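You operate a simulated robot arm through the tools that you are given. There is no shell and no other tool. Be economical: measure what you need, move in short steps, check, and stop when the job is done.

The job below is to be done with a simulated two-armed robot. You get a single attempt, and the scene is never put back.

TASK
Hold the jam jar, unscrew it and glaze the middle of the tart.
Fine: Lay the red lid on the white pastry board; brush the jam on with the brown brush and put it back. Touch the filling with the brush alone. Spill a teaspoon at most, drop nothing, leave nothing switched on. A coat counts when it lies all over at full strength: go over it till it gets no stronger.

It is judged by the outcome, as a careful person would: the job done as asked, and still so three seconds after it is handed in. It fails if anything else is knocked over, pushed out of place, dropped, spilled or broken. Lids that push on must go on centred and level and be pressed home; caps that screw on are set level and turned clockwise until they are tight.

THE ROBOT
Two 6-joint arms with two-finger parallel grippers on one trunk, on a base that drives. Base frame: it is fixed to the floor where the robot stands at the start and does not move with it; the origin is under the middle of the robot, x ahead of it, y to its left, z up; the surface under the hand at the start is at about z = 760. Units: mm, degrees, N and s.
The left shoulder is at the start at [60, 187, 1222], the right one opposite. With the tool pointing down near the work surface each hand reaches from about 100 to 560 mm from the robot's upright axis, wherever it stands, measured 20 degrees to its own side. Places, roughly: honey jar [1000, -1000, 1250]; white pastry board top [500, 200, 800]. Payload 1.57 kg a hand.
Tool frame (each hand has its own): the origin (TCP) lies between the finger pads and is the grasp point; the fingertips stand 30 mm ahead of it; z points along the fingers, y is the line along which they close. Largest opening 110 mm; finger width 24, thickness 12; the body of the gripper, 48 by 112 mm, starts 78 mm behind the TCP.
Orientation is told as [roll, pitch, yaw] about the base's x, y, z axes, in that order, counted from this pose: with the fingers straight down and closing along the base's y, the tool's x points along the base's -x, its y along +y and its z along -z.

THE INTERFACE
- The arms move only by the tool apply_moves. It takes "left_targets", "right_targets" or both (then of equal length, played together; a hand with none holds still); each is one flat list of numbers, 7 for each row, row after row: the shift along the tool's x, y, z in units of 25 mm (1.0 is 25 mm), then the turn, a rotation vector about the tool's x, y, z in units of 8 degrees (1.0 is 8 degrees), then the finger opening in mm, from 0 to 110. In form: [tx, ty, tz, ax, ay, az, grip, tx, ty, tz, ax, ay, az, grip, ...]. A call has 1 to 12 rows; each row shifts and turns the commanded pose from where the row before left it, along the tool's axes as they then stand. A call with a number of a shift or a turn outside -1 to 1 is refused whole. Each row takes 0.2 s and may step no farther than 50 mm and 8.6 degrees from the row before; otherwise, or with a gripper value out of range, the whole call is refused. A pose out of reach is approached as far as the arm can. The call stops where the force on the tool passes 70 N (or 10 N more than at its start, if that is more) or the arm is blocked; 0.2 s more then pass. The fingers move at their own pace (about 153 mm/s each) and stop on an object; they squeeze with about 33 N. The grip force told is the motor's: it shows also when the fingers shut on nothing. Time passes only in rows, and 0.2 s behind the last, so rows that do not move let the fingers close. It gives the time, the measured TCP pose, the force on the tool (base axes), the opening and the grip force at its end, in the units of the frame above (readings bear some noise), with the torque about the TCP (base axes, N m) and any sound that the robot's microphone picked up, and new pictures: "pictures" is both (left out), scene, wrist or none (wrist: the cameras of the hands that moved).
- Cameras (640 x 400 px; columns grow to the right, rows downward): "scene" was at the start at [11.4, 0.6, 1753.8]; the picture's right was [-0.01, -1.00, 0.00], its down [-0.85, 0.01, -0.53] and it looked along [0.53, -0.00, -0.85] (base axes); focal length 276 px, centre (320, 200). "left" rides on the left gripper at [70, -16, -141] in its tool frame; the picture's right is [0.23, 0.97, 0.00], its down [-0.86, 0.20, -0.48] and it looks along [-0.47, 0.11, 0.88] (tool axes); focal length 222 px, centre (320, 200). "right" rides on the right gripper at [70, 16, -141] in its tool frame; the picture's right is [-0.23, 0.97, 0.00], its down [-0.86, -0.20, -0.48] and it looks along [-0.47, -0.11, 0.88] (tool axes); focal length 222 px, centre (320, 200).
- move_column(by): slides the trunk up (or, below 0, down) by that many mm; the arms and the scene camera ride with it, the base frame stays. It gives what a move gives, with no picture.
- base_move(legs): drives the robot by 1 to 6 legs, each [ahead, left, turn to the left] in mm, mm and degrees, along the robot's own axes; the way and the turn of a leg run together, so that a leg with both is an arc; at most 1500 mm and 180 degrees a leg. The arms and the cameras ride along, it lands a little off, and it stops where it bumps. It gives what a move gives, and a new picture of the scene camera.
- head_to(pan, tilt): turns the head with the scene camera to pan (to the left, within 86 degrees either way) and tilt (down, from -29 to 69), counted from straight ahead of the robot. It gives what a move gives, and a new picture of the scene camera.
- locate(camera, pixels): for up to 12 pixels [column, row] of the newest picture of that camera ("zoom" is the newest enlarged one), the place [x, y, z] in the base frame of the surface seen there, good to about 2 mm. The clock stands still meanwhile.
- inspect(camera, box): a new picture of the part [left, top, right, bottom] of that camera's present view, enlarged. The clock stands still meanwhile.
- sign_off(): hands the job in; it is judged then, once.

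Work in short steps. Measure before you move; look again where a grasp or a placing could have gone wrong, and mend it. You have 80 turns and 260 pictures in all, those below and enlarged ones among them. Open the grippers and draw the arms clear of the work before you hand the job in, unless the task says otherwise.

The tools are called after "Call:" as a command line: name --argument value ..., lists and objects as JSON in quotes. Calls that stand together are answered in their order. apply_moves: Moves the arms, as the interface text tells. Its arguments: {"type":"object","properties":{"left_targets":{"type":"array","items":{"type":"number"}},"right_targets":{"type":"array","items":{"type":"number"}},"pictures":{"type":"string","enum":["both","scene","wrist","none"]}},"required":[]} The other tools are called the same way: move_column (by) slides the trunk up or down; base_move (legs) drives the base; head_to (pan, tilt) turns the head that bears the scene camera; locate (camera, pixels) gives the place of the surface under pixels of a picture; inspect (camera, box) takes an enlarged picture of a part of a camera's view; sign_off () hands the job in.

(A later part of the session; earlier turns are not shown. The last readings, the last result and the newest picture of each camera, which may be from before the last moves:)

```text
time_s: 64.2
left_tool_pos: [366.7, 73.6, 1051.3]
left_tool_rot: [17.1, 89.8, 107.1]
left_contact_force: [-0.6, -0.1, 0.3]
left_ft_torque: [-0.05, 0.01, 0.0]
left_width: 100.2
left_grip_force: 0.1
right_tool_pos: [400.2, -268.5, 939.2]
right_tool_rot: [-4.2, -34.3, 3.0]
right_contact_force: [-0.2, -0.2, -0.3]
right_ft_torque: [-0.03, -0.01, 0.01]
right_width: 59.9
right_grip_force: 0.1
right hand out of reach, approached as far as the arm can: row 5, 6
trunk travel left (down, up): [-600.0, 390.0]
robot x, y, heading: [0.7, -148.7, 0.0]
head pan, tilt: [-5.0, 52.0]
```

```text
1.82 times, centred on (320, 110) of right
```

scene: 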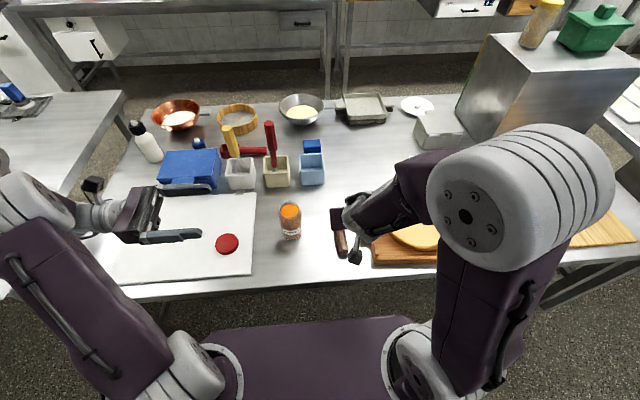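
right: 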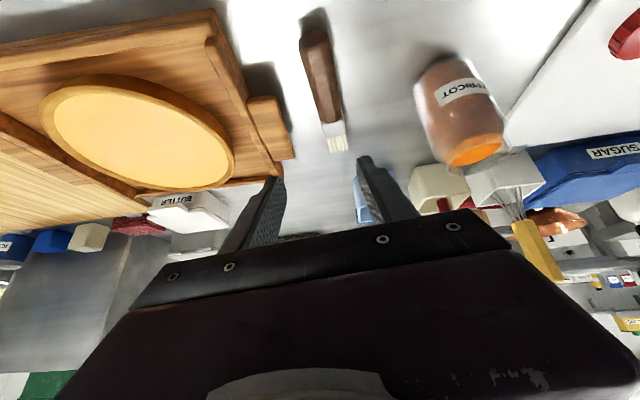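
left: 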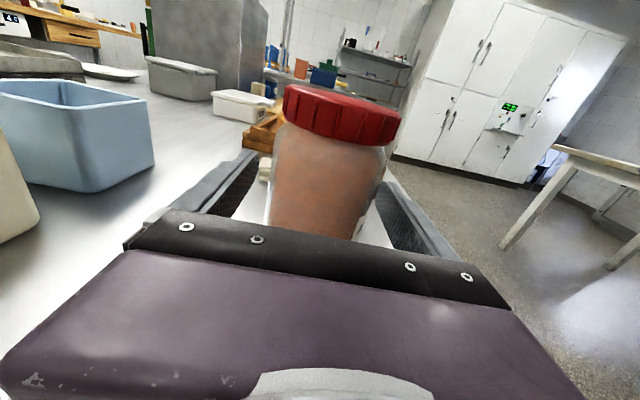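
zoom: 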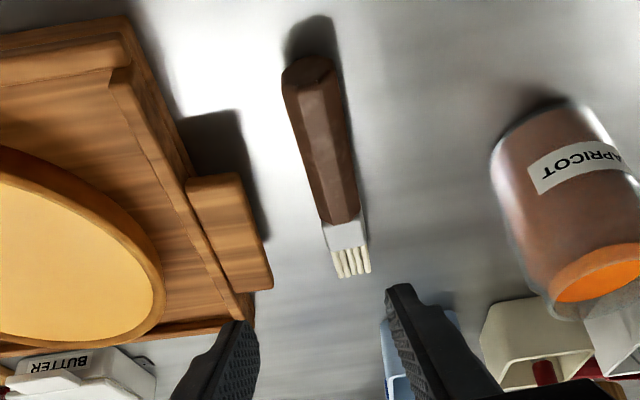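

The arm is folded too tight to reach 45° pitch here. I back off the tilt, drive the robot back 80 mm, then reach forward and tilt again.

Call:
apply_moves --right_targets '[0, 0, 0, 0, 0.9375, 0, 60, 0, 0, 0, 0, 0.9375, 0, 60]' --pictures "none"

Call:
base_move --legs '[[-80, 0, 0]]'

Call:
apply_moves --right_targets '[-0.69, 0, 0.4, 0, 0, 0, 60, -0.69, 0, 0.4, 0, 0, 0, 60, -0.69, 0, 0.4, 0, 0, 0, 60, -0.69, 0, 0.4, 0, 0, 0, 60, 0, 0, 0, 0, -0.9375, 0, 60, 0, 0, 0, 0, -0.9375, 0, 60]' --pictures "wrist"

```text
time_s: 64.8
left_tool_pos: [367.1, 74.3, 1051.7]
left_tool_rot: [25.6, 89.8, 115.7]
left_contact_force: [0.0, 0.1, 0.2]
left_ft_torque: [0.03, -0.01, -0.06]
left_width: 100.2
left_grip_force: 0.1
right_tool_pos: [402.0, -278.5, 939.2]
right_tool_rot: [-5.9, -26.3, 2.1]
right_contact_force: [0.0, 0.4, -1.2]
right_ft_torque: [-0.02, 0.03, 0.01]
right_width: 60.2
right_grip_force: 0.0
right hand out of reach, approached as far as the arm can: row 1, 2
trunk travel left (down, up): [-600.0, 390.0]
robot x, y, heading: [-1.7, -154.3, 0.0]
head pan, tilt: [-5.0, 52.0]
```

```text
time_s: 65.8
left_tool_pos: [286.0, 74.6, 1050.9]
left_tool_rot: [7.1, 89.8, 97.2]
left_contact_force: [0.5, -0.2, 0.3]
left_ft_torque: [-0.03, 0.01, 0.02]
left_width: 100.1
left_grip_force: 0.1
right_tool_pos: [323.1, -276.8, 939.1]
right_tool_rot: [-6.0, -26.3, 2.2]
right_contact_force: [0.4, -0.4, -0.2]
right_ft_torque: [-0.02, -0.03, -0.05]
right_width: 60.0
right_grip_force: 0.0
trunk travel left (down, up): [-600.0, 390.0]
robot x, y, heading: [-79.3, -151.9, -0.1]
head pan, tilt: [-5.0, 52.0]
```

scene: 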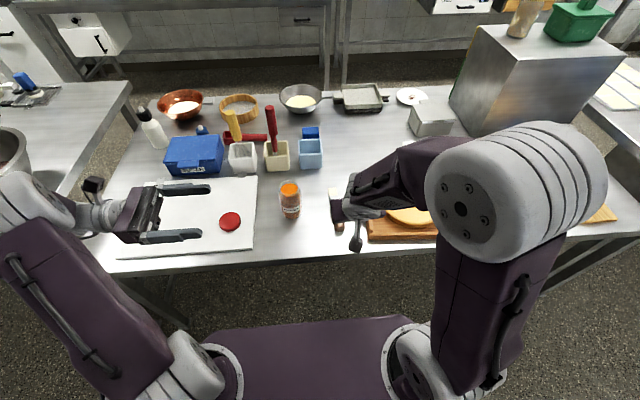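

```text
time_s: 67.2
left_tool_pos: [287.6, 73.9, 1051.9]
left_tool_rot: [27.1, 89.8, 117.1]
left_contact_force: [-0.1, -0.3, -0.2]
left_ft_torque: [0.02, 0.06, -0.01]
left_width: 100.1
left_grip_force: 0.0
right_tool_pos: [401.2, -286.9, 932.7]
right_tool_rot: [-8.7, -35.8, 3.5]
right_contact_force: [-0.1, 0.0, -0.3]
right_ft_torque: [-0.01, 0.01, 0.01]
right_width: 60.2
right_grip_force: 0.0
right hand out of reach, approached as far as the arm can: row 6
trunk travel left (down, up): [-600.0, 390.0]
robot x, y, heading: [-80.2, -155.0, -0.0]
head pan, tilt: [-5.0, 52.0]
```

right: 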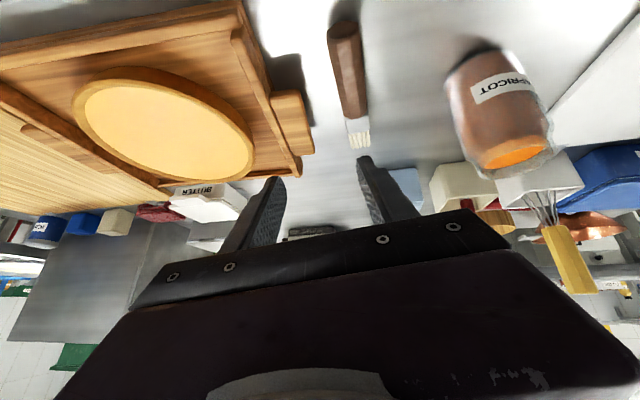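

45° isn't reachable; about -30° pitch is. I square the hand at pitch -30, move to y -253, and lower to just above the handle.

Call:
apply_moves --right_targets '[0, 0.68, 0, -1, 0, 0, 60, 0, 0.68, 0, -0.09, 0.72, 0, 60, 0.5, 0, 0.866, 0, 0, 0, 60, 0.5, 0, 0.866, 0, 0, 0, 60, 0.5, 0, 0.866, 0, 0, 0, 60, 0.5, 0, 0.866, 0, 0, 0, 60]' --pictures "both"

Call:
inspect --camera "right" --box '[200, 50, 440, 250]'

```text
time_s: 68.6
left_tool_pos: [288.3, 74.6, 1050.8]
left_tool_rot: [30.6, 89.9, 120.6]
left_contact_force: [-0.1, 1.0, -0.3]
left_ft_torque: [0.01, -0.02, 0.01]
left_width: 100.0
left_grip_force: 0.0
right_tool_pos: [411.5, -272.9, 831.5]
right_tool_rot: [-1.7, -33.9, 3.4]
right_contact_force: [0.0, -0.3, 0.5]
right_ft_torque: [-0.03, 0.0, -0.01]
right_width: 59.8
right_grip_force: 0.0
right hand out of reach, approached as far as the arm can: row 2
trunk travel left (down, up): [-600.0, 390.0]
robot x, y, heading: [-78.6, -152.5, 0.2]
head pan, tilt: [-5.0, 52.0]
```

scene: 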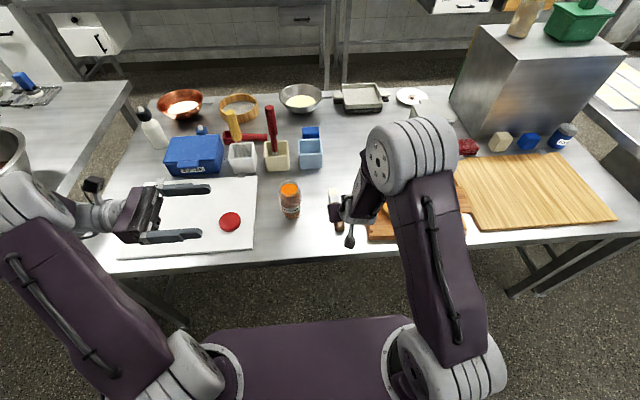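
right: 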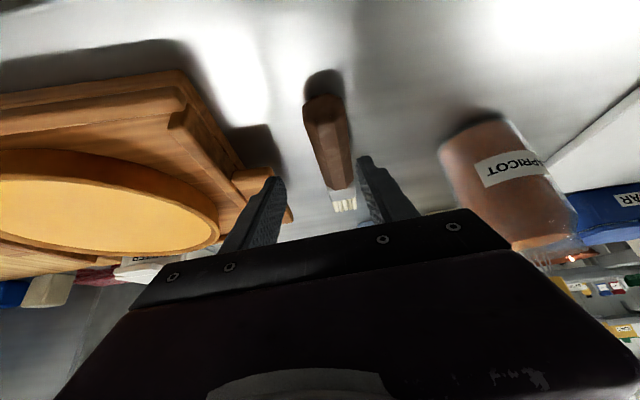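

```text
2.00 times, centred on (320, 150) of right
```

zoom: 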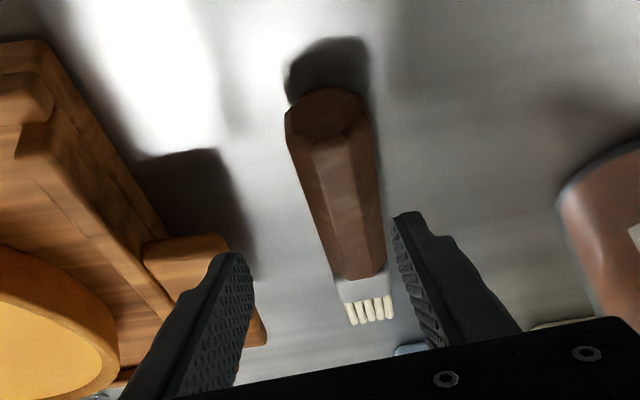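

Now at z 831 with pitch -34. I measure the handle line and the tray's grip edge.

Call:
locate --camera "zoom" --pixels '[[330, 150], [348, 215], [358, 270], [300, 160], [372, 160], [315, 215], [380, 230], [370, 310], [228, 250], [160, 245]]'

Call:
apply_moves --right_targets '[0, 0.4, 0, 0, 0, 0, 54, 0, 0.4, 0, 0, 0, 0, 54]' --pictures "wrist"

```text
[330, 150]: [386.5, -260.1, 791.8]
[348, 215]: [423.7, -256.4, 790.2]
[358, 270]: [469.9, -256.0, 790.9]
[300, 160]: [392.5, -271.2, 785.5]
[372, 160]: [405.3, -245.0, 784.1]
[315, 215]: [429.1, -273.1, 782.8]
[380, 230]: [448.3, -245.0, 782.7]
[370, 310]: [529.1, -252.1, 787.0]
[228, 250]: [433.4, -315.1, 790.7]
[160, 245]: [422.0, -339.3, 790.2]
```

```text
time_s: 69.2
left_tool_pos: [287.4, 73.6, 1051.3]
left_tool_rot: [22.1, 89.8, 112.1]
left_contact_force: [-0.3, -0.5, 0.0]
left_ft_torque: [0.02, -0.04, -0.02]
left_width: 99.8
left_grip_force: 0.1
right_tool_pos: [408.3, -254.0, 830.9]
right_tool_rot: [-1.9, -34.0, 3.3]
right_contact_force: [0.3, -1.1, 0.0]
right_ft_torque: [0.0, 0.0, 0.01]
right_width: 54.2
right_grip_force: 0.0
trunk travel left (down, up): [-600.0, 390.0]
robot x, y, heading: [-79.0, -151.5, 0.2]
head pan, tilt: [-5.0, 52.0]
```

right: 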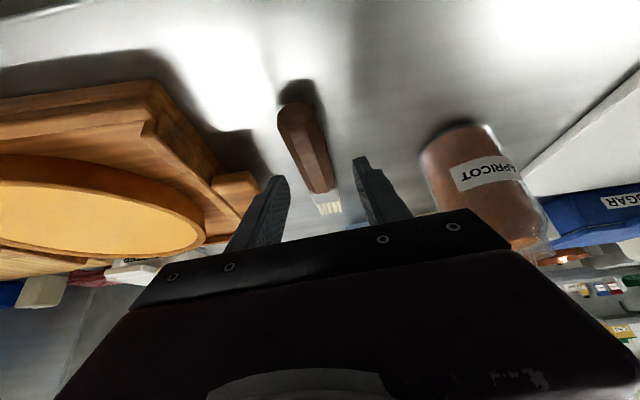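

Handle centre is y -258, z ~776. I shift 4 mm, narrow to 46 mm, lower to z 795 and close.

Call:
apply_moves --right_targets '[0, -0.16, 0, 0, 0, 0, 46, 0.4, 0, 0.6, 0, 0, 0, 46, 0.4, 0, 0.6, 0, 0, 0, 46]' --pictures "wrist"

Call:
apply_moves --right_targets '[0, 0, 0, 0, 0, 0, 15, 0, 0, 0, 0, 0, 0, 15, 0, 0, 0, 0, 0, 0, 15]' --pictures "wrist"

```text
time_s: 70.0
left_tool_pos: [286.7, 73.5, 1052.2]
left_tool_rot: [26.0, 89.8, 116.0]
left_contact_force: [0.5, 0.7, -0.3]
left_ft_torque: [0.0, -0.02, 0.05]
left_width: 100.3
left_grip_force: 0.1
right_tool_pos: [410.6, -258.6, 794.7]
right_tool_rot: [-1.9, -34.2, 3.5]
right_contact_force: [0.2, 0.0, 0.3]
right_ft_torque: [0.01, -0.03, -0.07]
right_width: 46.1
right_grip_force: 0.1
trunk travel left (down, up): [-600.0, 390.0]
robot x, y, heading: [-77.8, -153.5, -0.1]
head pan, tilt: [-5.0, 52.0]
```

right: 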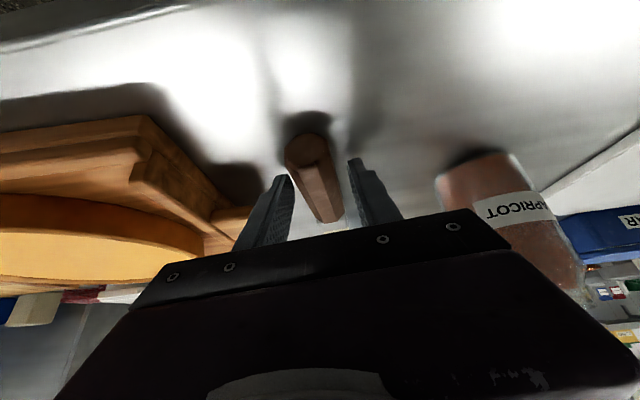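

```text
time_s: 70.8
left_tool_pos: [287.1, 74.6, 1051.8]
left_tool_rot: [19.1, 89.7, 109.2]
left_contact_force: [0.1, 0.2, -0.6]
left_ft_torque: [0.01, 0.01, 0.01]
left_width: 100.1
left_grip_force: 0.1
right_tool_pos: [409.4, -258.0, 794.2]
right_tool_rot: [-2.0, -34.2, 3.4]
right_contact_force: [0.4, -2.5, 0.6]
right_ft_torque: [-0.02, -0.1, -0.01]
right_width: 30.4
right_grip_force: 33.1
trunk travel left (down, up): [-600.0, 390.0]
robot x, y, heading: [-78.3, -151.5, -0.0]
head pan, tilt: [-5.0, 52.0]
```

right: 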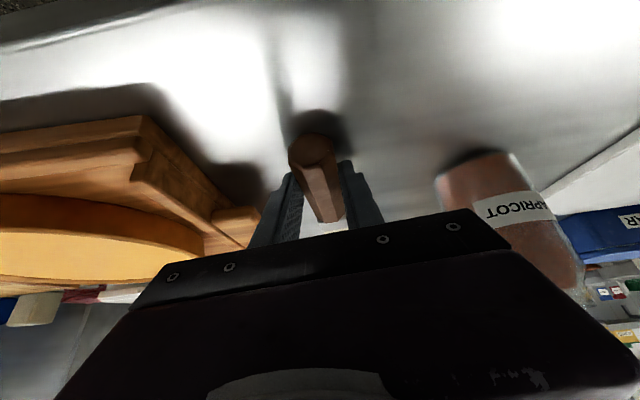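

Brush is gripped (30 mm, 33 N). I note the pose for putting it back: (409.4,-258,794), rot (-2,-34,3.4). I raise the trunk 150 mm to lift it, then pitch the hand up to +25° so the bristles point down.

Call:
move_column --by 150

Call:
apply_moves --right_targets '[0, 0, 0, 0, 0.92, 0, 15, 0, 0, 0, 0, 0.92, 0, 15, 0, 0, 0, 0, 0.92, 0, 15, 0, 0, 0, 0, 0.92, 0, 15, 0, 0, 0, 0, 0.92, 0, 15, 0, 0, 0, 0, 0.92, 0, 15, 0, 0, 0, 0, 0.92, 0, 15, 0, 0, 0, 0, 0.92, 0, 15]' --pictures "both"

Call:
base_move --legs '[[118, 22, 0]]'

```text
time_s: 72.6
left_tool_pos: [287.3, 74.3, 1201.2]
left_tool_rot: [24.6, 89.9, 114.7]
left_contact_force: [0.4, -0.4, 0.0]
left_ft_torque: [0.0, -0.02, -0.02]
left_width: 100.2
left_grip_force: 0.1
right_tool_pos: [410.2, -257.8, 945.6]
right_tool_rot: [-1.8, -33.9, 3.5]
right_contact_force: [-0.4, 0.4, -0.4]
right_ft_torque: [0.03, 0.03, -0.01]
right_width: 30.3
right_grip_force: 33.2
trunk travel left (down, up): [-750.0, 240.0]
robot x, y, heading: [-79.3, -149.6, 0.1]
head pan, tilt: [-5.0, 52.0]
```

```text
time_s: 74.4
left_tool_pos: [288.5, 73.8, 1200.9]
left_tool_rot: [33.2, 89.8, 123.4]
left_contact_force: [1.3, 0.3, -0.3]
left_ft_torque: [0.0, 0.01, 0.0]
left_width: 100.2
left_grip_force: 0.0
right_tool_pos: [416.1, -279.8, 946.1]
right_tool_rot: [-6.7, 4.6, -0.3]
right_contact_force: [0.2, 0.6, -0.8]
right_ft_torque: [0.03, 0.01, 0.02]
right_width: 30.3
right_grip_force: 32.9
right hand out of reach, approached as far as the arm can: row 2, 3, 4, 5
trunk travel left (down, up): [-750.0, 240.0]
robot x, y, heading: [-79.2, -155.0, 0.2]
head pan, tilt: [-5.0, 52.0]
```

scene: 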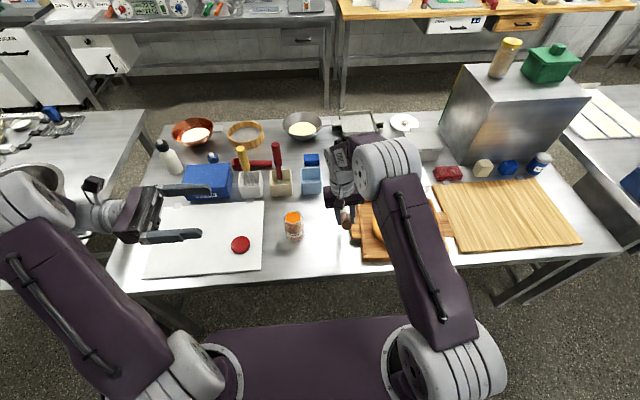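
right: 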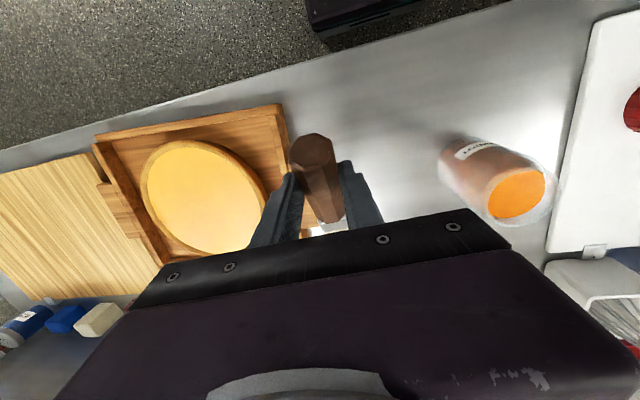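

```text
time_s: 75.6
left_tool_pos: [404.5, 97.0, 1203.1]
left_tool_rot: [6.1, 89.8, 96.1]
left_contact_force: [0.6, 0.4, -0.1]
left_ft_torque: [0.0, 0.02, 0.02]
left_width: 99.9
left_grip_force: 0.0
right_tool_pos: [532.8, -257.4, 947.4]
right_tool_rot: [-6.9, 4.6, -0.1]
right_contact_force: [0.4, -1.0, -0.4]
right_ft_torque: [-0.03, 0.02, -0.02]
right_width: 30.6
right_grip_force: 32.8
trunk travel left (down, up): [-750.0, 240.0]
robot x, y, heading: [43.6, -125.3, 0.0]
head pan, tilt: [-5.0, 52.0]
```

scene: 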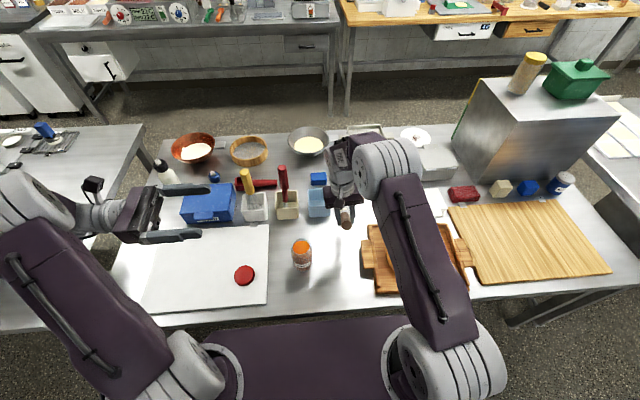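

The robot is now at (44,-125). I raise and draw the hand back, then level its roll and pitch it to +25°.

Call:
apply_moves --right_targets '[1, 0, -1, 0, 0, 0, 15, 1, 0, -1, 0, 0, 0, 15, 1, 0, -1, 0, 0, 0, 15, 1, 0, -1, 0, 0, 0, 15, 0, 0, 0, -0.43, 0.8, 0, 15, 0, 0, 0, -0.43, 0.8, 0, 15, 0, 0, 0, 0, 0.95, 0, 15]' --pictures "both"

Call:
inspect --camera "scene" --box '[260, 180, 400, 280]'

```text
time_s: 77.2
left_tool_pos: [403.9, 96.4, 1201.5]
left_tool_rot: [28.4, 89.7, 118.4]
left_contact_force: [-0.4, -0.8, -0.1]
left_ft_torque: [-0.02, 0.01, 0.01]
left_width: 100.1
left_grip_force: 0.0
right_tool_pos: [442.4, -244.8, 1054.3]
right_tool_rot: [0.1, 25.1, -0.9]
right_contact_force: [0.8, -1.1, -0.5]
right_ft_torque: [0.02, 0.0, 0.01]
right_width: 30.5
right_grip_force: 33.1
trunk travel left (down, up): [-750.0, 240.0]
robot x, y, heading: [39.0, -129.0, 0.0]
head pan, tilt: [-5.0, 52.0]
```

scene: 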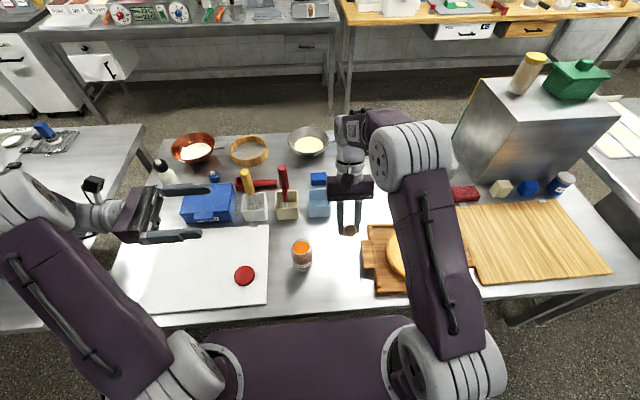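
right: 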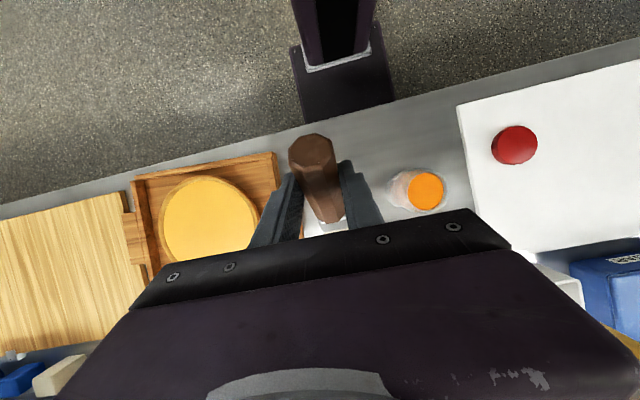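

```text
4.00 times, centred on (330, 230) of scene
```

zoom: 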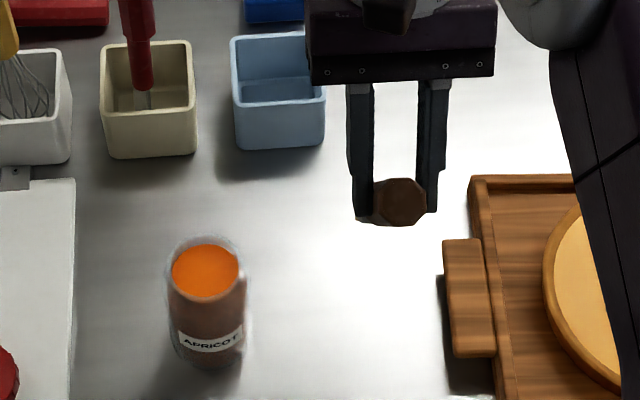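

I measure the jam surface and rim, and lower the left hand 150 mm to use its camera as a side view of the dip.

Call:
locate --camera "zoom" --pixels '[[205, 270], [190, 262], [222, 280], [205, 250], [205, 292], [205, 238], [169, 270], [244, 275]]'

Call:
locate --camera "right" --pixels '[[425, 190], [412, 190], [440, 190], [425, 175], [425, 205]]'

Call:
apply_moves --left_targets '[-1, 0, 0, 0, 0, 0, 60, -1, 0, 0, 0, 0, 0, 40, -1, 0, 0, 0, 0, 0, 20, -1, 0, 0, 0, 0, 0, 20, -1, 0, 0, 0, 0, 0, 20, -1, 0, 0, 0, 0, 0, 20, -1, -0.8, 0, 0, 0, 0, 20, -1, -0.8, 0, 0, 0, 0, 20, 0, -0.8, 0, 0, 0, 0, 20]' --pictures "wrist"

```text
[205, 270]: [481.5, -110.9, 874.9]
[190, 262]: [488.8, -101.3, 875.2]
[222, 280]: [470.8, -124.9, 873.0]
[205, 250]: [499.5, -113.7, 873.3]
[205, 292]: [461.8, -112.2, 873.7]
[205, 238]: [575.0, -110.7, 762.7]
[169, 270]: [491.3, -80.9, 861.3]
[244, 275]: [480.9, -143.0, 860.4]
```

```text
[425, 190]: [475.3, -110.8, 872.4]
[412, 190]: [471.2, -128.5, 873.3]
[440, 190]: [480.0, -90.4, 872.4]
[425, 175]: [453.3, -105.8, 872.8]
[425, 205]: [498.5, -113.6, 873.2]
```

```text
time_s: 79.2
left_tool_pos: [465.4, 95.7, 1001.8]
left_tool_rot: [27.2, 89.8, 117.3]
left_contact_force: [-0.5, 1.0, 0.3]
left_ft_torque: [-0.01, -0.03, 0.03]
left_width: 20.4
left_grip_force: 0.1
right_tool_pos: [442.0, -244.8, 1052.7]
right_tool_rot: [0.0, 25.1, -1.0]
right_contact_force: [-0.4, 0.3, 0.5]
right_ft_torque: [0.03, -0.01, 0.01]
right_width: 30.5
right_grip_force: 32.7
trunk travel left (down, up): [-750.0, 240.0]
robot x, y, heading: [37.5, -127.5, 0.3]
head pan, tilt: [-5.0, 52.0]
```

left: 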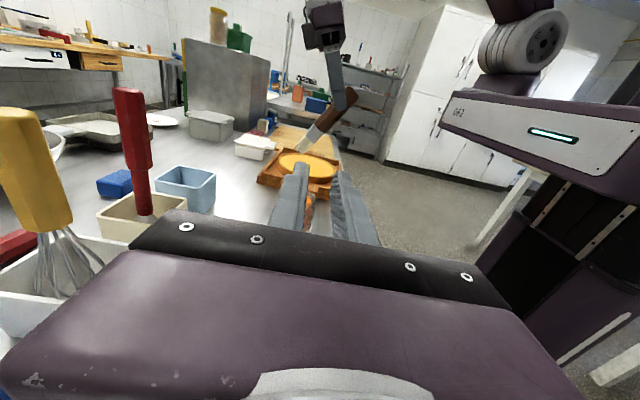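

Jam surface is at z ~873, centred (477,-110), about 46 mm wide. I open the left fingers for a clear view and measure the brush tip.

Call:
apply_moves --left_targets '[0, 0, 0, 0, 0, 0, 110, 0, 0, 0, 0, 0, 0, 110]' --pictures "none"

Call:
inspect --camera "left" --box '[230, 40, 410, 220]'

Call:
locate --camera "zoom" --pixels '[[250, 395], [262, 385], [275, 370], [295, 345], [330, 300], [385, 220], [240, 380], [265, 400]]'

```text
time_s: 79.8
left_tool_pos: [465.7, 97.3, 1001.4]
left_tool_rot: [22.2, 89.8, 112.5]
left_contact_force: [-1.1, 0.1, -1.0]
left_ft_torque: [0.01, 0.0, -0.01]
left_width: 110.1
left_grip_force: 0.1
right_tool_pos: [442.8, -245.8, 1053.5]
right_tool_rot: [-0.1, 24.9, -1.0]
right_contact_force: [0.7, -0.6, -1.9]
right_ft_torque: [-0.04, 0.02, 0.01]
right_width: 30.5
right_grip_force: 33.0
trunk travel left (down, up): [-750.0, 240.0]
robot x, y, heading: [37.0, -132.8, 0.1]
head pan, tilt: [-5.0, 52.0]
```

```text
2.22 times, centred on (320, 130) of left
```

zoom: 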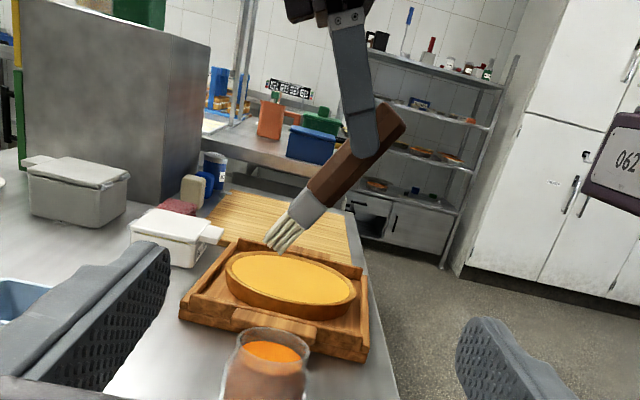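

```text
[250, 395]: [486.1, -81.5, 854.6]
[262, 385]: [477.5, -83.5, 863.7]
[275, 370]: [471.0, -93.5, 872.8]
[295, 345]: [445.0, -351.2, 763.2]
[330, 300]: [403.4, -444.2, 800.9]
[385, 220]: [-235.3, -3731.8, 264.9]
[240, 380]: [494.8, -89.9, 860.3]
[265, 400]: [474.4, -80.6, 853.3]
```

Excellent side view. I measure the bristles at (268,243)–(287,250) and ferrule (305,208).

Call:
locate --camera "zoom" --pixels '[[268, 241], [276, 247], [286, 249], [285, 225], [305, 208], [340, 175], [372, 140], [271, 352], [240, 345], [305, 350]]'

```text
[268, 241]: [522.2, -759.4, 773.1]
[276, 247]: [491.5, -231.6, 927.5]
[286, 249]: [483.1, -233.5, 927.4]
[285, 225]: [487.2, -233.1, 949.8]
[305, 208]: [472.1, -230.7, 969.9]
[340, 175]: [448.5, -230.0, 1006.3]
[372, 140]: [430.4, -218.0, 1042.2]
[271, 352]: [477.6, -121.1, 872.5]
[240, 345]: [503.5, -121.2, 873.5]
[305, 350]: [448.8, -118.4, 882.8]
```

The bristle tip is 48 mm ahead of and 127 mm below the TCP. I move over the jar (tip aimed at x 489, y -110) and check before dipping.

Call:
apply_moves --right_targets '[0.022, 0.9, 0.01, 0, 0, 0, 15, 0.022, 0.9, 0.01, 0, 0, 0, 15, 0.022, 0.9, 0.01, 0, 0, 0, 15, 0.022, 0.9, 0.01, 0, 0, 0, 15, 0.022, 0.9, 0.01, 0, 0, 0, 15, 0.022, 0.9, 0.01, 0, 0, 0, 15]' --pictures "scene"

Call:
inspect --camera "left" --box '[230, 40, 410, 220]'

```text
time_s: 81.2
left_tool_pos: [466.5, 97.8, 1000.8]
left_tool_rot: [29.0, 89.8, 119.2]
left_contact_force: [-0.4, 1.2, 0.1]
left_ft_torque: [0.03, 0.01, -0.01]
left_width: 109.9
left_grip_force: 0.0
right_tool_pos: [442.0, -111.0, 1052.8]
right_tool_rot: [-0.2, 25.0, -1.0]
right_contact_force: [-0.5, 0.2, -1.1]
right_ft_torque: [0.01, -0.02, -0.01]
right_width: 30.5
right_grip_force: 33.0
trunk travel left (down, up): [-750.0, 240.0]
robot x, y, heading: [38.2, -133.1, -0.1]
head pan, tilt: [-5.0, 52.0]
```

scene: 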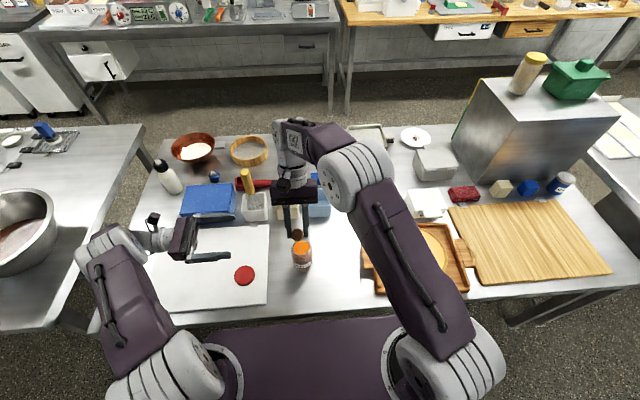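

```text
2.22 times, centred on (320, 130) of left
```

zoom: 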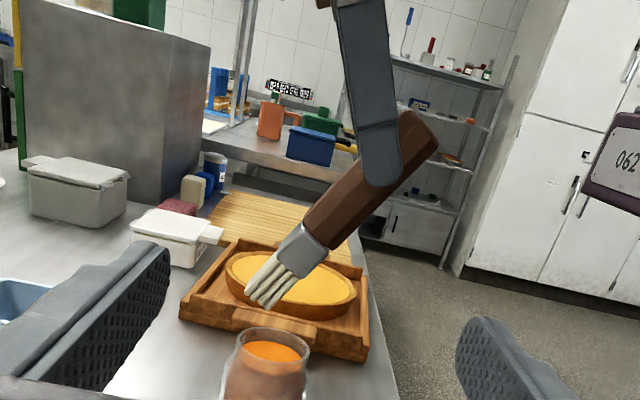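

Check the tip position over the jar.

Call:
locate --camera "zoom" --pixels '[[252, 291], [262, 299], [271, 304], [290, 270], [300, 245], [271, 354]]'

```text
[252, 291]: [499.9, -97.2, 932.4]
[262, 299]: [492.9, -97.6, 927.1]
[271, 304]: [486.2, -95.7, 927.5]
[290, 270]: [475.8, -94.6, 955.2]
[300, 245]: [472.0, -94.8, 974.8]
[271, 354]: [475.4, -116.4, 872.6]
```

Tip centre is x 493, y -110, z 928. I shift 5 mm back and lower 60 mm into the mouth.

Call:
apply_moves --right_targets '[-0.2085, 0, 0.565, 0, 0, 0, 15, -0.2085, 0, 0.565, 0, 0, 0, 15, -0.2085, 0, 0.565, 0, 0, 0, 15, -0.2085, 0, 0.565, 0, 0, 0, 15]' --pictures "none"

Call:
inspect --camera "left" --box '[260, 120, 380, 220]'

Call:
inspect --camera "scene" --box '[265, 210, 345, 280]'

```text
time_s: 82.2
left_tool_pos: [462.9, 98.4, 1002.8]
left_tool_rot: [-26.6, 89.8, 63.5]
left_contact_force: [-0.2, 0.3, -0.1]
left_ft_torque: [0.01, 0.02, 0.02]
left_width: 109.9
left_grip_force: 0.0
right_tool_pos: [432.7, -110.6, 993.2]
right_tool_rot: [0.0, 24.8, -0.9]
right_contact_force: [-4.6, -1.7, 17.0]
right_ft_torque: [-0.12, -0.67, -0.06]
right_width: 31.3
right_grip_force: 33.4
trunk travel left (down, up): [-750.0, 240.0]
robot x, y, heading: [35.8, -128.4, 0.2]
head pan, tilt: [-5.0, 52.0]
```

```text
4.00 times, centred on (320, 170) of left
```

zoom: 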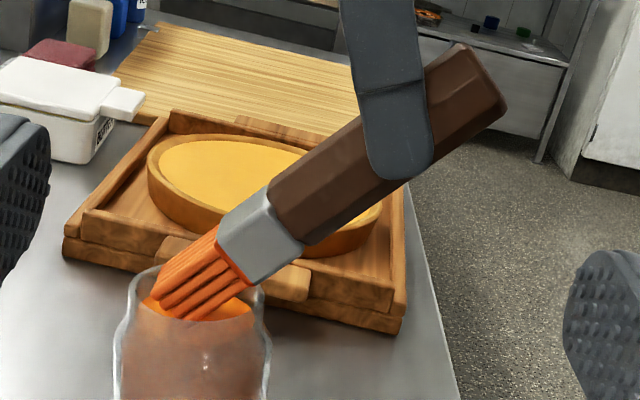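

```text
5.71 times, centred on (305, 245) of scene
```

zoom: 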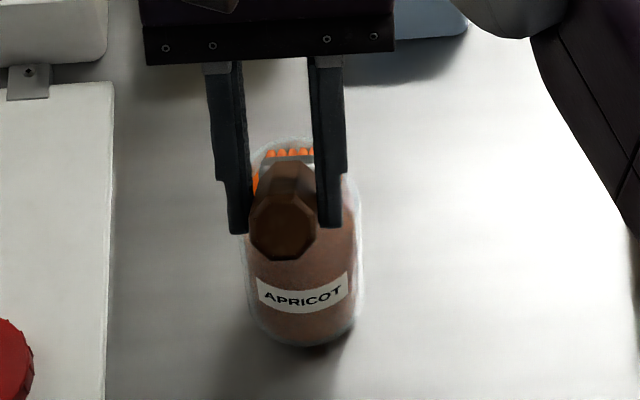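

The bristles are coated orange, but 17 N says the ferrule leans on the rim and the brush pivoted a little. I lift straight out and check.

Call:
apply_moves --right_targets '[0.1, 0, -0.214, 0, 0, 0, 15, 0.212, 0, -0.453, 0, 0, 0, 15, 0.33, 0, -0.71, 0, 0, 0, 15, 0.33, 0, -0.71, 0, 0, 0, 15, 0, 0, 0, 0, 0, 0, 15]' --pictures "none"

Call:
inspect --camera "left" --box '[230, 40, 410, 220]'

Call:
inspect --camera "scene" --box '[265, 210, 345, 280]'

```text
time_s: 83.4
left_tool_pos: [465.7, 98.0, 1002.3]
left_tool_rot: [24.1, 89.8, 114.3]
left_contact_force: [0.5, 0.9, -0.2]
left_ft_torque: [0.02, 0.02, -0.02]
left_width: 110.1
left_grip_force: 0.0
right_tool_pos: [436.4, -110.5, 1050.9]
right_tool_rot: [0.0, 25.0, -1.0]
right_contact_force: [-0.5, 0.0, -0.5]
right_ft_torque: [0.0, -0.02, 0.01]
right_width: 30.6
right_grip_force: 33.6
trunk travel left (down, up): [-750.0, 240.0]
robot x, y, heading: [38.2, -130.6, 0.1]
head pan, tilt: [-5.0, 52.0]
```

```text
2.22 times, centred on (320, 130) of left
```

zoom: 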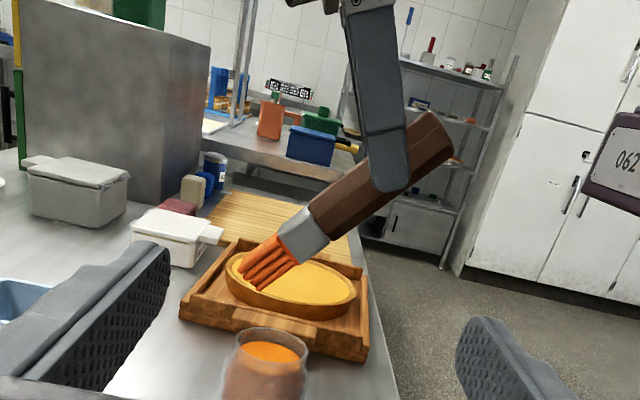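

```text
5.71 times, centred on (305, 245) of scene
```

zoom: 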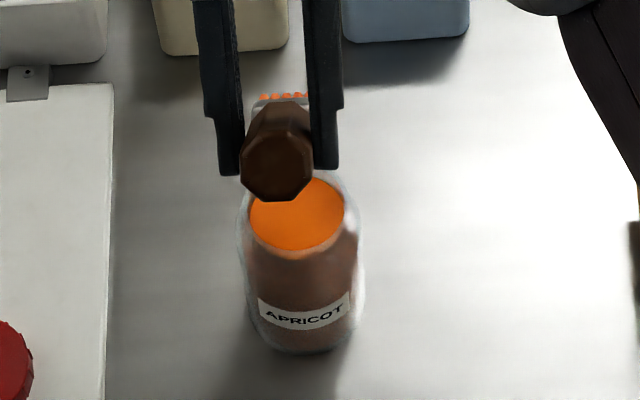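

Brush is loaded and no drip is seen. I measure its new direction.

Call:
locate --camera "zoom" --pixels '[[243, 271], [250, 280], [263, 286], [272, 260], [302, 236], [330, 215], [362, 190], [430, 150]]'

```text
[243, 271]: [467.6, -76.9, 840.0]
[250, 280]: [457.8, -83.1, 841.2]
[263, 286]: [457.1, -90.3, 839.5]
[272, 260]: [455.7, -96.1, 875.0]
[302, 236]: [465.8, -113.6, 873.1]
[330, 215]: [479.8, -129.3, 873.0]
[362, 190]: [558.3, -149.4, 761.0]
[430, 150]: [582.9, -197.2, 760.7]
```

That read the wrong enlargement; I take the left one again.

Call:
inspect --camera "left" --box '[230, 40, 410, 220]'

Call:
locate --camera "zoom" --pixels '[[245, 275], [252, 281], [263, 286], [272, 265], [302, 236], [330, 215], [352, 198], [420, 155]]'

```text
2.22 times, centred on (320, 130) of left
```

zoom: 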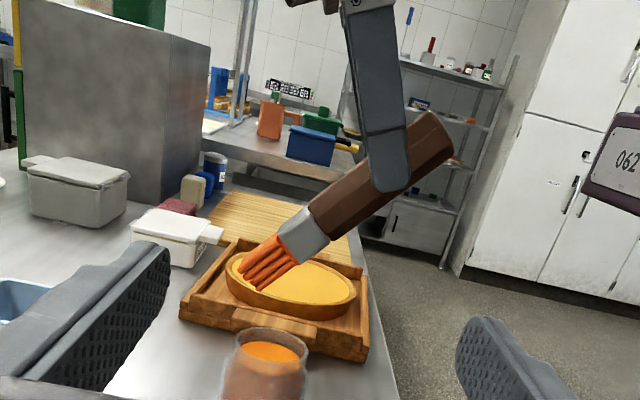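

```text
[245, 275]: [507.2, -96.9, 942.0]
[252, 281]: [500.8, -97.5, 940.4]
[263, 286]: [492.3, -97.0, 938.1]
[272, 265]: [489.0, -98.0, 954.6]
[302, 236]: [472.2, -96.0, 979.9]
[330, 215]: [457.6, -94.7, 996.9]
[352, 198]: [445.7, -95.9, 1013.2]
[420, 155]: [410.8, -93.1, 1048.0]
```

The brush has pivoted to about 50° down; its tip is 64 mm ahead and 111 mm below the TCP. I flatten it 10° and carry it over the tart.

Call:
apply_moves --right_targets '[0, -1, 0, 0, -0.625, 0, 15, 0, -1, 0, 0, -0.625, 0, 15, 0, -1, 0, 0, 0, 0, 15, 0, -1, 0, 0, 0, 0, 15, 0, -1, 0, 0, 0, 0, 15, 0, -1, 0, 0, 0, 0, 15, 0, -1, 0, 0, 0, 0, 15, 0, -1, 0, 0, 0, 0, 15, 0, -1, 0, 0, 0, 0, 15, 0, -1, 0, 0, 0, 0, 15, 0, -1, 0, 0, 0, 0, 15, 0, -1, 0, 0, 0, 0, 15]' --pictures "none"

Call:
apply_moves --right_targets '[0, -1, 0, 0, 0, 0, 15, 0, -1, 0, 0, 0, 0, 15, 0, -0.8, 0, 0, 0, 0, 15]' --pictures "both"

Call:
inspect --camera "left" --box '[250, 60, 390, 180]'

```text
time_s: 86.0
left_tool_pos: [464.9, 97.5, 1002.5]
left_tool_rot: [18.1, 89.9, 108.2]
left_contact_force: [-0.2, 1.3, -0.2]
left_ft_torque: [0.0, 0.0, -0.05]
left_width: 110.2
left_grip_force: 0.1
right_tool_pos: [431.0, -410.9, 1051.3]
right_tool_rot: [0.1, 15.0, -1.0]
right_contact_force: [0.3, 0.2, -1.5]
right_ft_torque: [-0.01, 0.06, 0.03]
right_width: 30.4
right_grip_force: 32.9
trunk travel left (down, up): [-750.0, 240.0]
robot x, y, heading: [40.7, -129.3, -0.0]
head pan, tilt: [-5.0, 52.0]
```

```text
time_s: 86.8
left_tool_pos: [465.7, 98.0, 1002.1]
left_tool_rot: [20.5, 89.8, 110.7]
left_contact_force: [-0.6, -0.1, -0.2]
left_ft_torque: [0.02, -0.02, 0.01]
left_width: 110.2
left_grip_force: 0.0
right_tool_pos: [429.6, -480.6, 1052.1]
right_tool_rot: [-0.1, 15.0, -1.0]
right_contact_force: [0.1, -0.1, -0.7]
right_ft_torque: [-0.03, 0.0, 0.0]
right_width: 30.4
right_grip_force: 33.4
trunk travel left (down, up): [-750.0, 240.0]
robot x, y, heading: [41.6, -130.2, -0.2]
head pan, tilt: [-5.0, 52.0]
```

scene: 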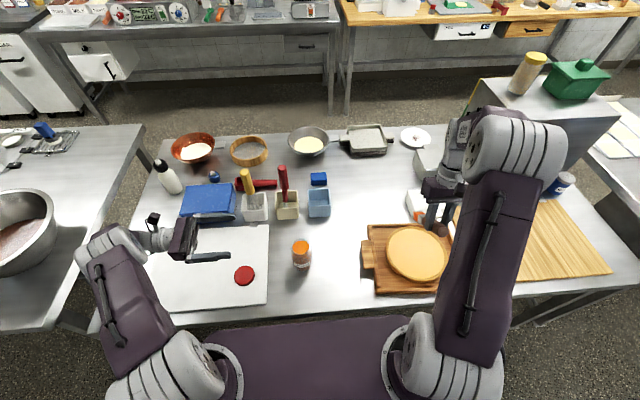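
right: 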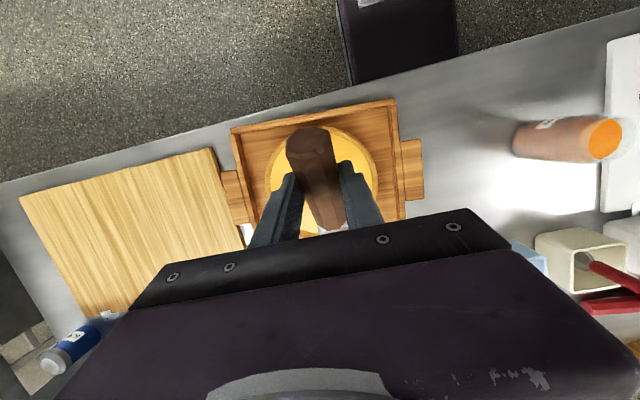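

```text
3.33 times, centred on (320, 120) of left
```

zoom: 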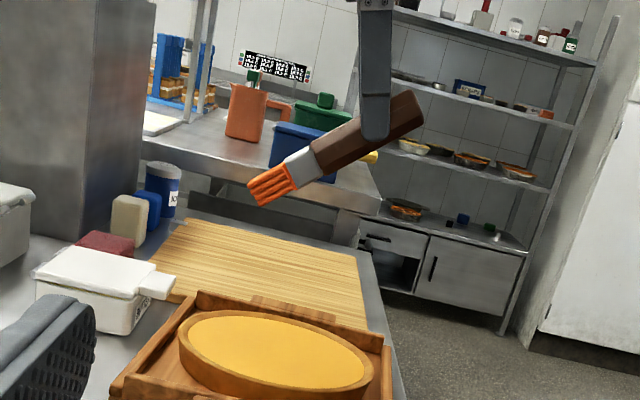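

Scene view of the tart is fairly clear. I enlarge it and measure filling, crust, and brush tip.

Call:
locate --camera "zoom" --pixels '[[255, 192], [264, 200], [275, 190], [300, 168]]'

Call:
inspect --camera "scene" --box '[355, 205, 475, 300]'

Call:
locate --camera "zoom" --pixels '[[310, 200], [320, 110], [320, 140], [320, 300], [320, 335], [178, 210], [195, 210], [440, 220], [455, 220], [320, 322], [270, 130], [380, 150]]'

```text
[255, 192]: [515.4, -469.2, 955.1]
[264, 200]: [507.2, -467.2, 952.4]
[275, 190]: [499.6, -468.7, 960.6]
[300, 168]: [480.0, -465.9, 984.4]
```

```text
4.21 times, centred on (415, 252) of scene
```

zoom: 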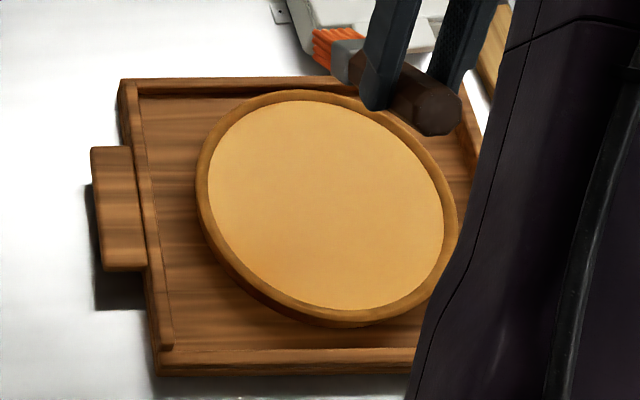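

```text
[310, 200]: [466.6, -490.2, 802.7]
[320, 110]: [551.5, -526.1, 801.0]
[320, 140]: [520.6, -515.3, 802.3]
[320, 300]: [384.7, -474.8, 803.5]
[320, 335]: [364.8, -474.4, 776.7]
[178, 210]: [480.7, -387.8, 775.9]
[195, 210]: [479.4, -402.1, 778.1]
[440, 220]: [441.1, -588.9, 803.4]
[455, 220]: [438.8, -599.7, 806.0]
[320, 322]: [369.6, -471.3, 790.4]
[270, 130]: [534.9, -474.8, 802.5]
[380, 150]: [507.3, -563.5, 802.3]
```

Filling: centre about (466,-500), radius 90, surface z 802; crust edge z 806. I lower the brush over the far middle of the filling to about 9 mm above.

Call:
apply_moves --right_targets '[-0.406, -0.13, 0.871, 0, 0, 0, 15, -0.406, -0.13, 0.871, 0, 0, 0, 15, -0.406, -0.13, 0.871, 0, 0, 0, 15, -0.406, -0.13, 0.871, 0, 0, 0, 15, -0.406, -0.13, 0.871, 0, 0, 0, 15, -0.406, -0.13, 0.871, 0, 0, 0, 15]' --pictures "none"

Call:
inspect --camera "left" --box '[270, 100, 370, 180]'

Call:
locate --camera "zoom" --pixels '[[200, 225], [215, 240], [230, 245], [180, 240], [260, 300], [300, 330]]'

```text
time_s: 88.2
left_tool_pos: [465.6, 97.5, 1001.4]
left_tool_rot: [26.7, 89.9, 116.8]
left_contact_force: [-0.4, 0.2, 0.3]
left_ft_torque: [-0.03, -0.01, -0.02]
left_width: 110.0
left_grip_force: 0.0
right_tool_pos: [456.1, -500.6, 910.9]
right_tool_rot: [0.0, 15.0, -0.9]
right_contact_force: [0.3, -0.3, -0.9]
right_ft_torque: [-0.01, 0.07, -0.01]
right_width: 30.5
right_grip_force: 33.2
trunk travel left (down, up): [-750.0, 240.0]
robot x, y, heading: [39.0, -130.0, -0.1]
head pan, tilt: [-5.0, 52.0]
```

```text
5.00 times, centred on (320, 140) of left
```

zoom: 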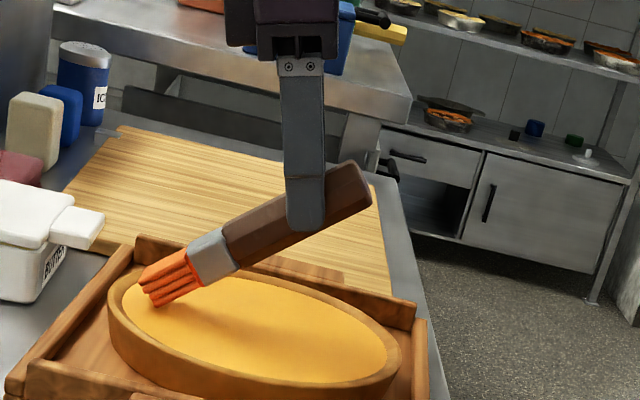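

```text
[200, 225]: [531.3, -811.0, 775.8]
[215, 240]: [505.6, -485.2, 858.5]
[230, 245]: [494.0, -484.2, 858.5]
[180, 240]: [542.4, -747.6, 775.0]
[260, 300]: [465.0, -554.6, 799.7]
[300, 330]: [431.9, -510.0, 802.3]
```

The bristles hover over the far part of the filling. I lower 9 mm in small steps and watch the force.

Call:
locate --camera "zoom" --pixels '[[142, 285], [152, 298], [163, 304], [175, 285]]'

Call:
apply_moves --right_targets '[-0.0207, 0, 0.0773, 0, 0, 0, 15, -0.0207, 0, 0.0773, 0, 0, 0, 15, -0.0207, 0, 0.0773, 0, 0, 0, 15, -0.0207, 0, 0.0773, 0, 0, 0, 15, -0.01, 0, 0.0386, 0, 0, 0, 15]' --pictures "none"

Call:
inspect --camera "left" --box '[270, 100, 370, 180]'

```text
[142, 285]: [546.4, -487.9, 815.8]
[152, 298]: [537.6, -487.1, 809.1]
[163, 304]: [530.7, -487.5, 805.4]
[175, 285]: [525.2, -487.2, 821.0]
```

```text
time_s: 89.4
left_tool_pos: [463.7, 97.1, 1002.6]
left_tool_rot: [-28.7, 90.0, 61.5]
left_contact_force: [-0.4, 0.2, 0.5]
left_ft_torque: [0.02, -0.02, 0.0]
left_width: 110.1
left_grip_force: 0.2
right_tool_pos: [452.5, -500.1, 901.6]
right_tool_rot: [-0.1, 14.8, -1.0]
right_contact_force: [-7.2, -0.7, 13.5]
right_ft_torque: [-0.08, -0.63, 0.0]
right_width: 29.9
right_grip_force: 32.4
trunk travel left (down, up): [-750.0, 240.0]
robot x, y, heading: [39.1, -128.0, 0.0]
head pan, tilt: [-5.0, 52.0]
```

```text
5.00 times, centred on (320, 140) of left
```

zoom: 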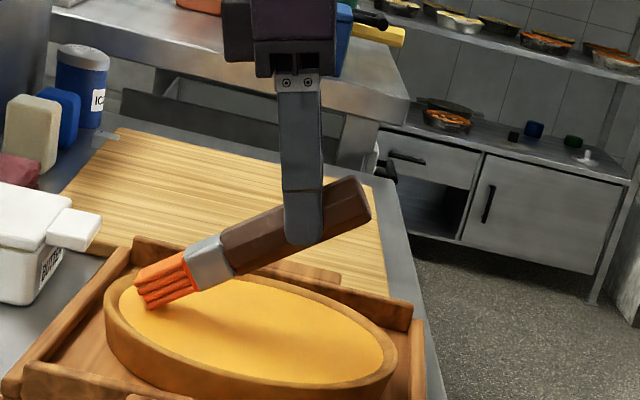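

Contact: 13 N, so the bristles are stiff. I ease up 4 mm and draw a first stroke toward the robot.

Call:
apply_moves --right_targets '[0.041, 0, -0.155, 0, 0, 0, 15, 0.58, 0, 0.155, 0, 0, 0, 15, 0.58, 0, 0.155, 0, 0, 0, 15, 0.58, 0, 0.155, 0, 0, 0, 15, 0.58, 0, 0.155, 0, 0, 0, 15]' --pictures "none"

Call:
inspect --camera "left" --box '[270, 100, 370, 180]'

Call:
inspect --camera "scene" --box '[355, 205, 475, 300]'

```text
time_s: 90.6
left_tool_pos: [465.4, 97.8, 1001.1]
left_tool_rot: [10.1, 89.8, 100.2]
left_contact_force: [-0.4, 0.3, 0.0]
left_ft_torque: [0.01, 0.01, -0.01]
left_width: 110.0
left_grip_force: 0.0
right_tool_pos: [393.7, -499.7, 904.5]
right_tool_rot: [0.0, 14.9, -1.1]
right_contact_force: [-0.7, 0.4, -0.8]
right_ft_torque: [0.01, 0.01, -0.02]
right_width: 30.4
right_grip_force: 33.1
trunk travel left (down, up): [-750.0, 240.0]
robot x, y, heading: [38.4, -129.9, 0.2]
head pan, tilt: [-5.0, 52.0]
```

```text
5.00 times, centred on (320, 140) of left
```

zoom: 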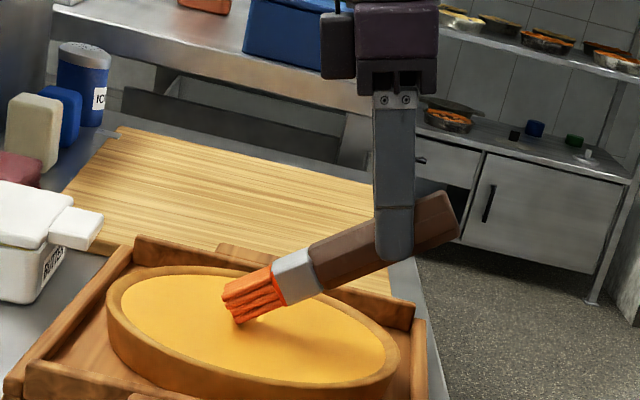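

```text
4.21 times, centred on (415, 252) of scene
```

zoom: 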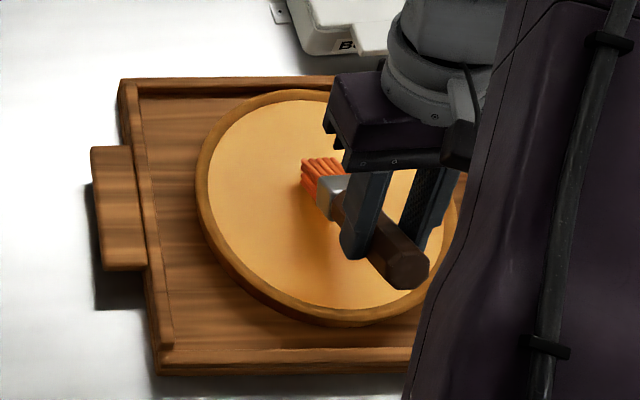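

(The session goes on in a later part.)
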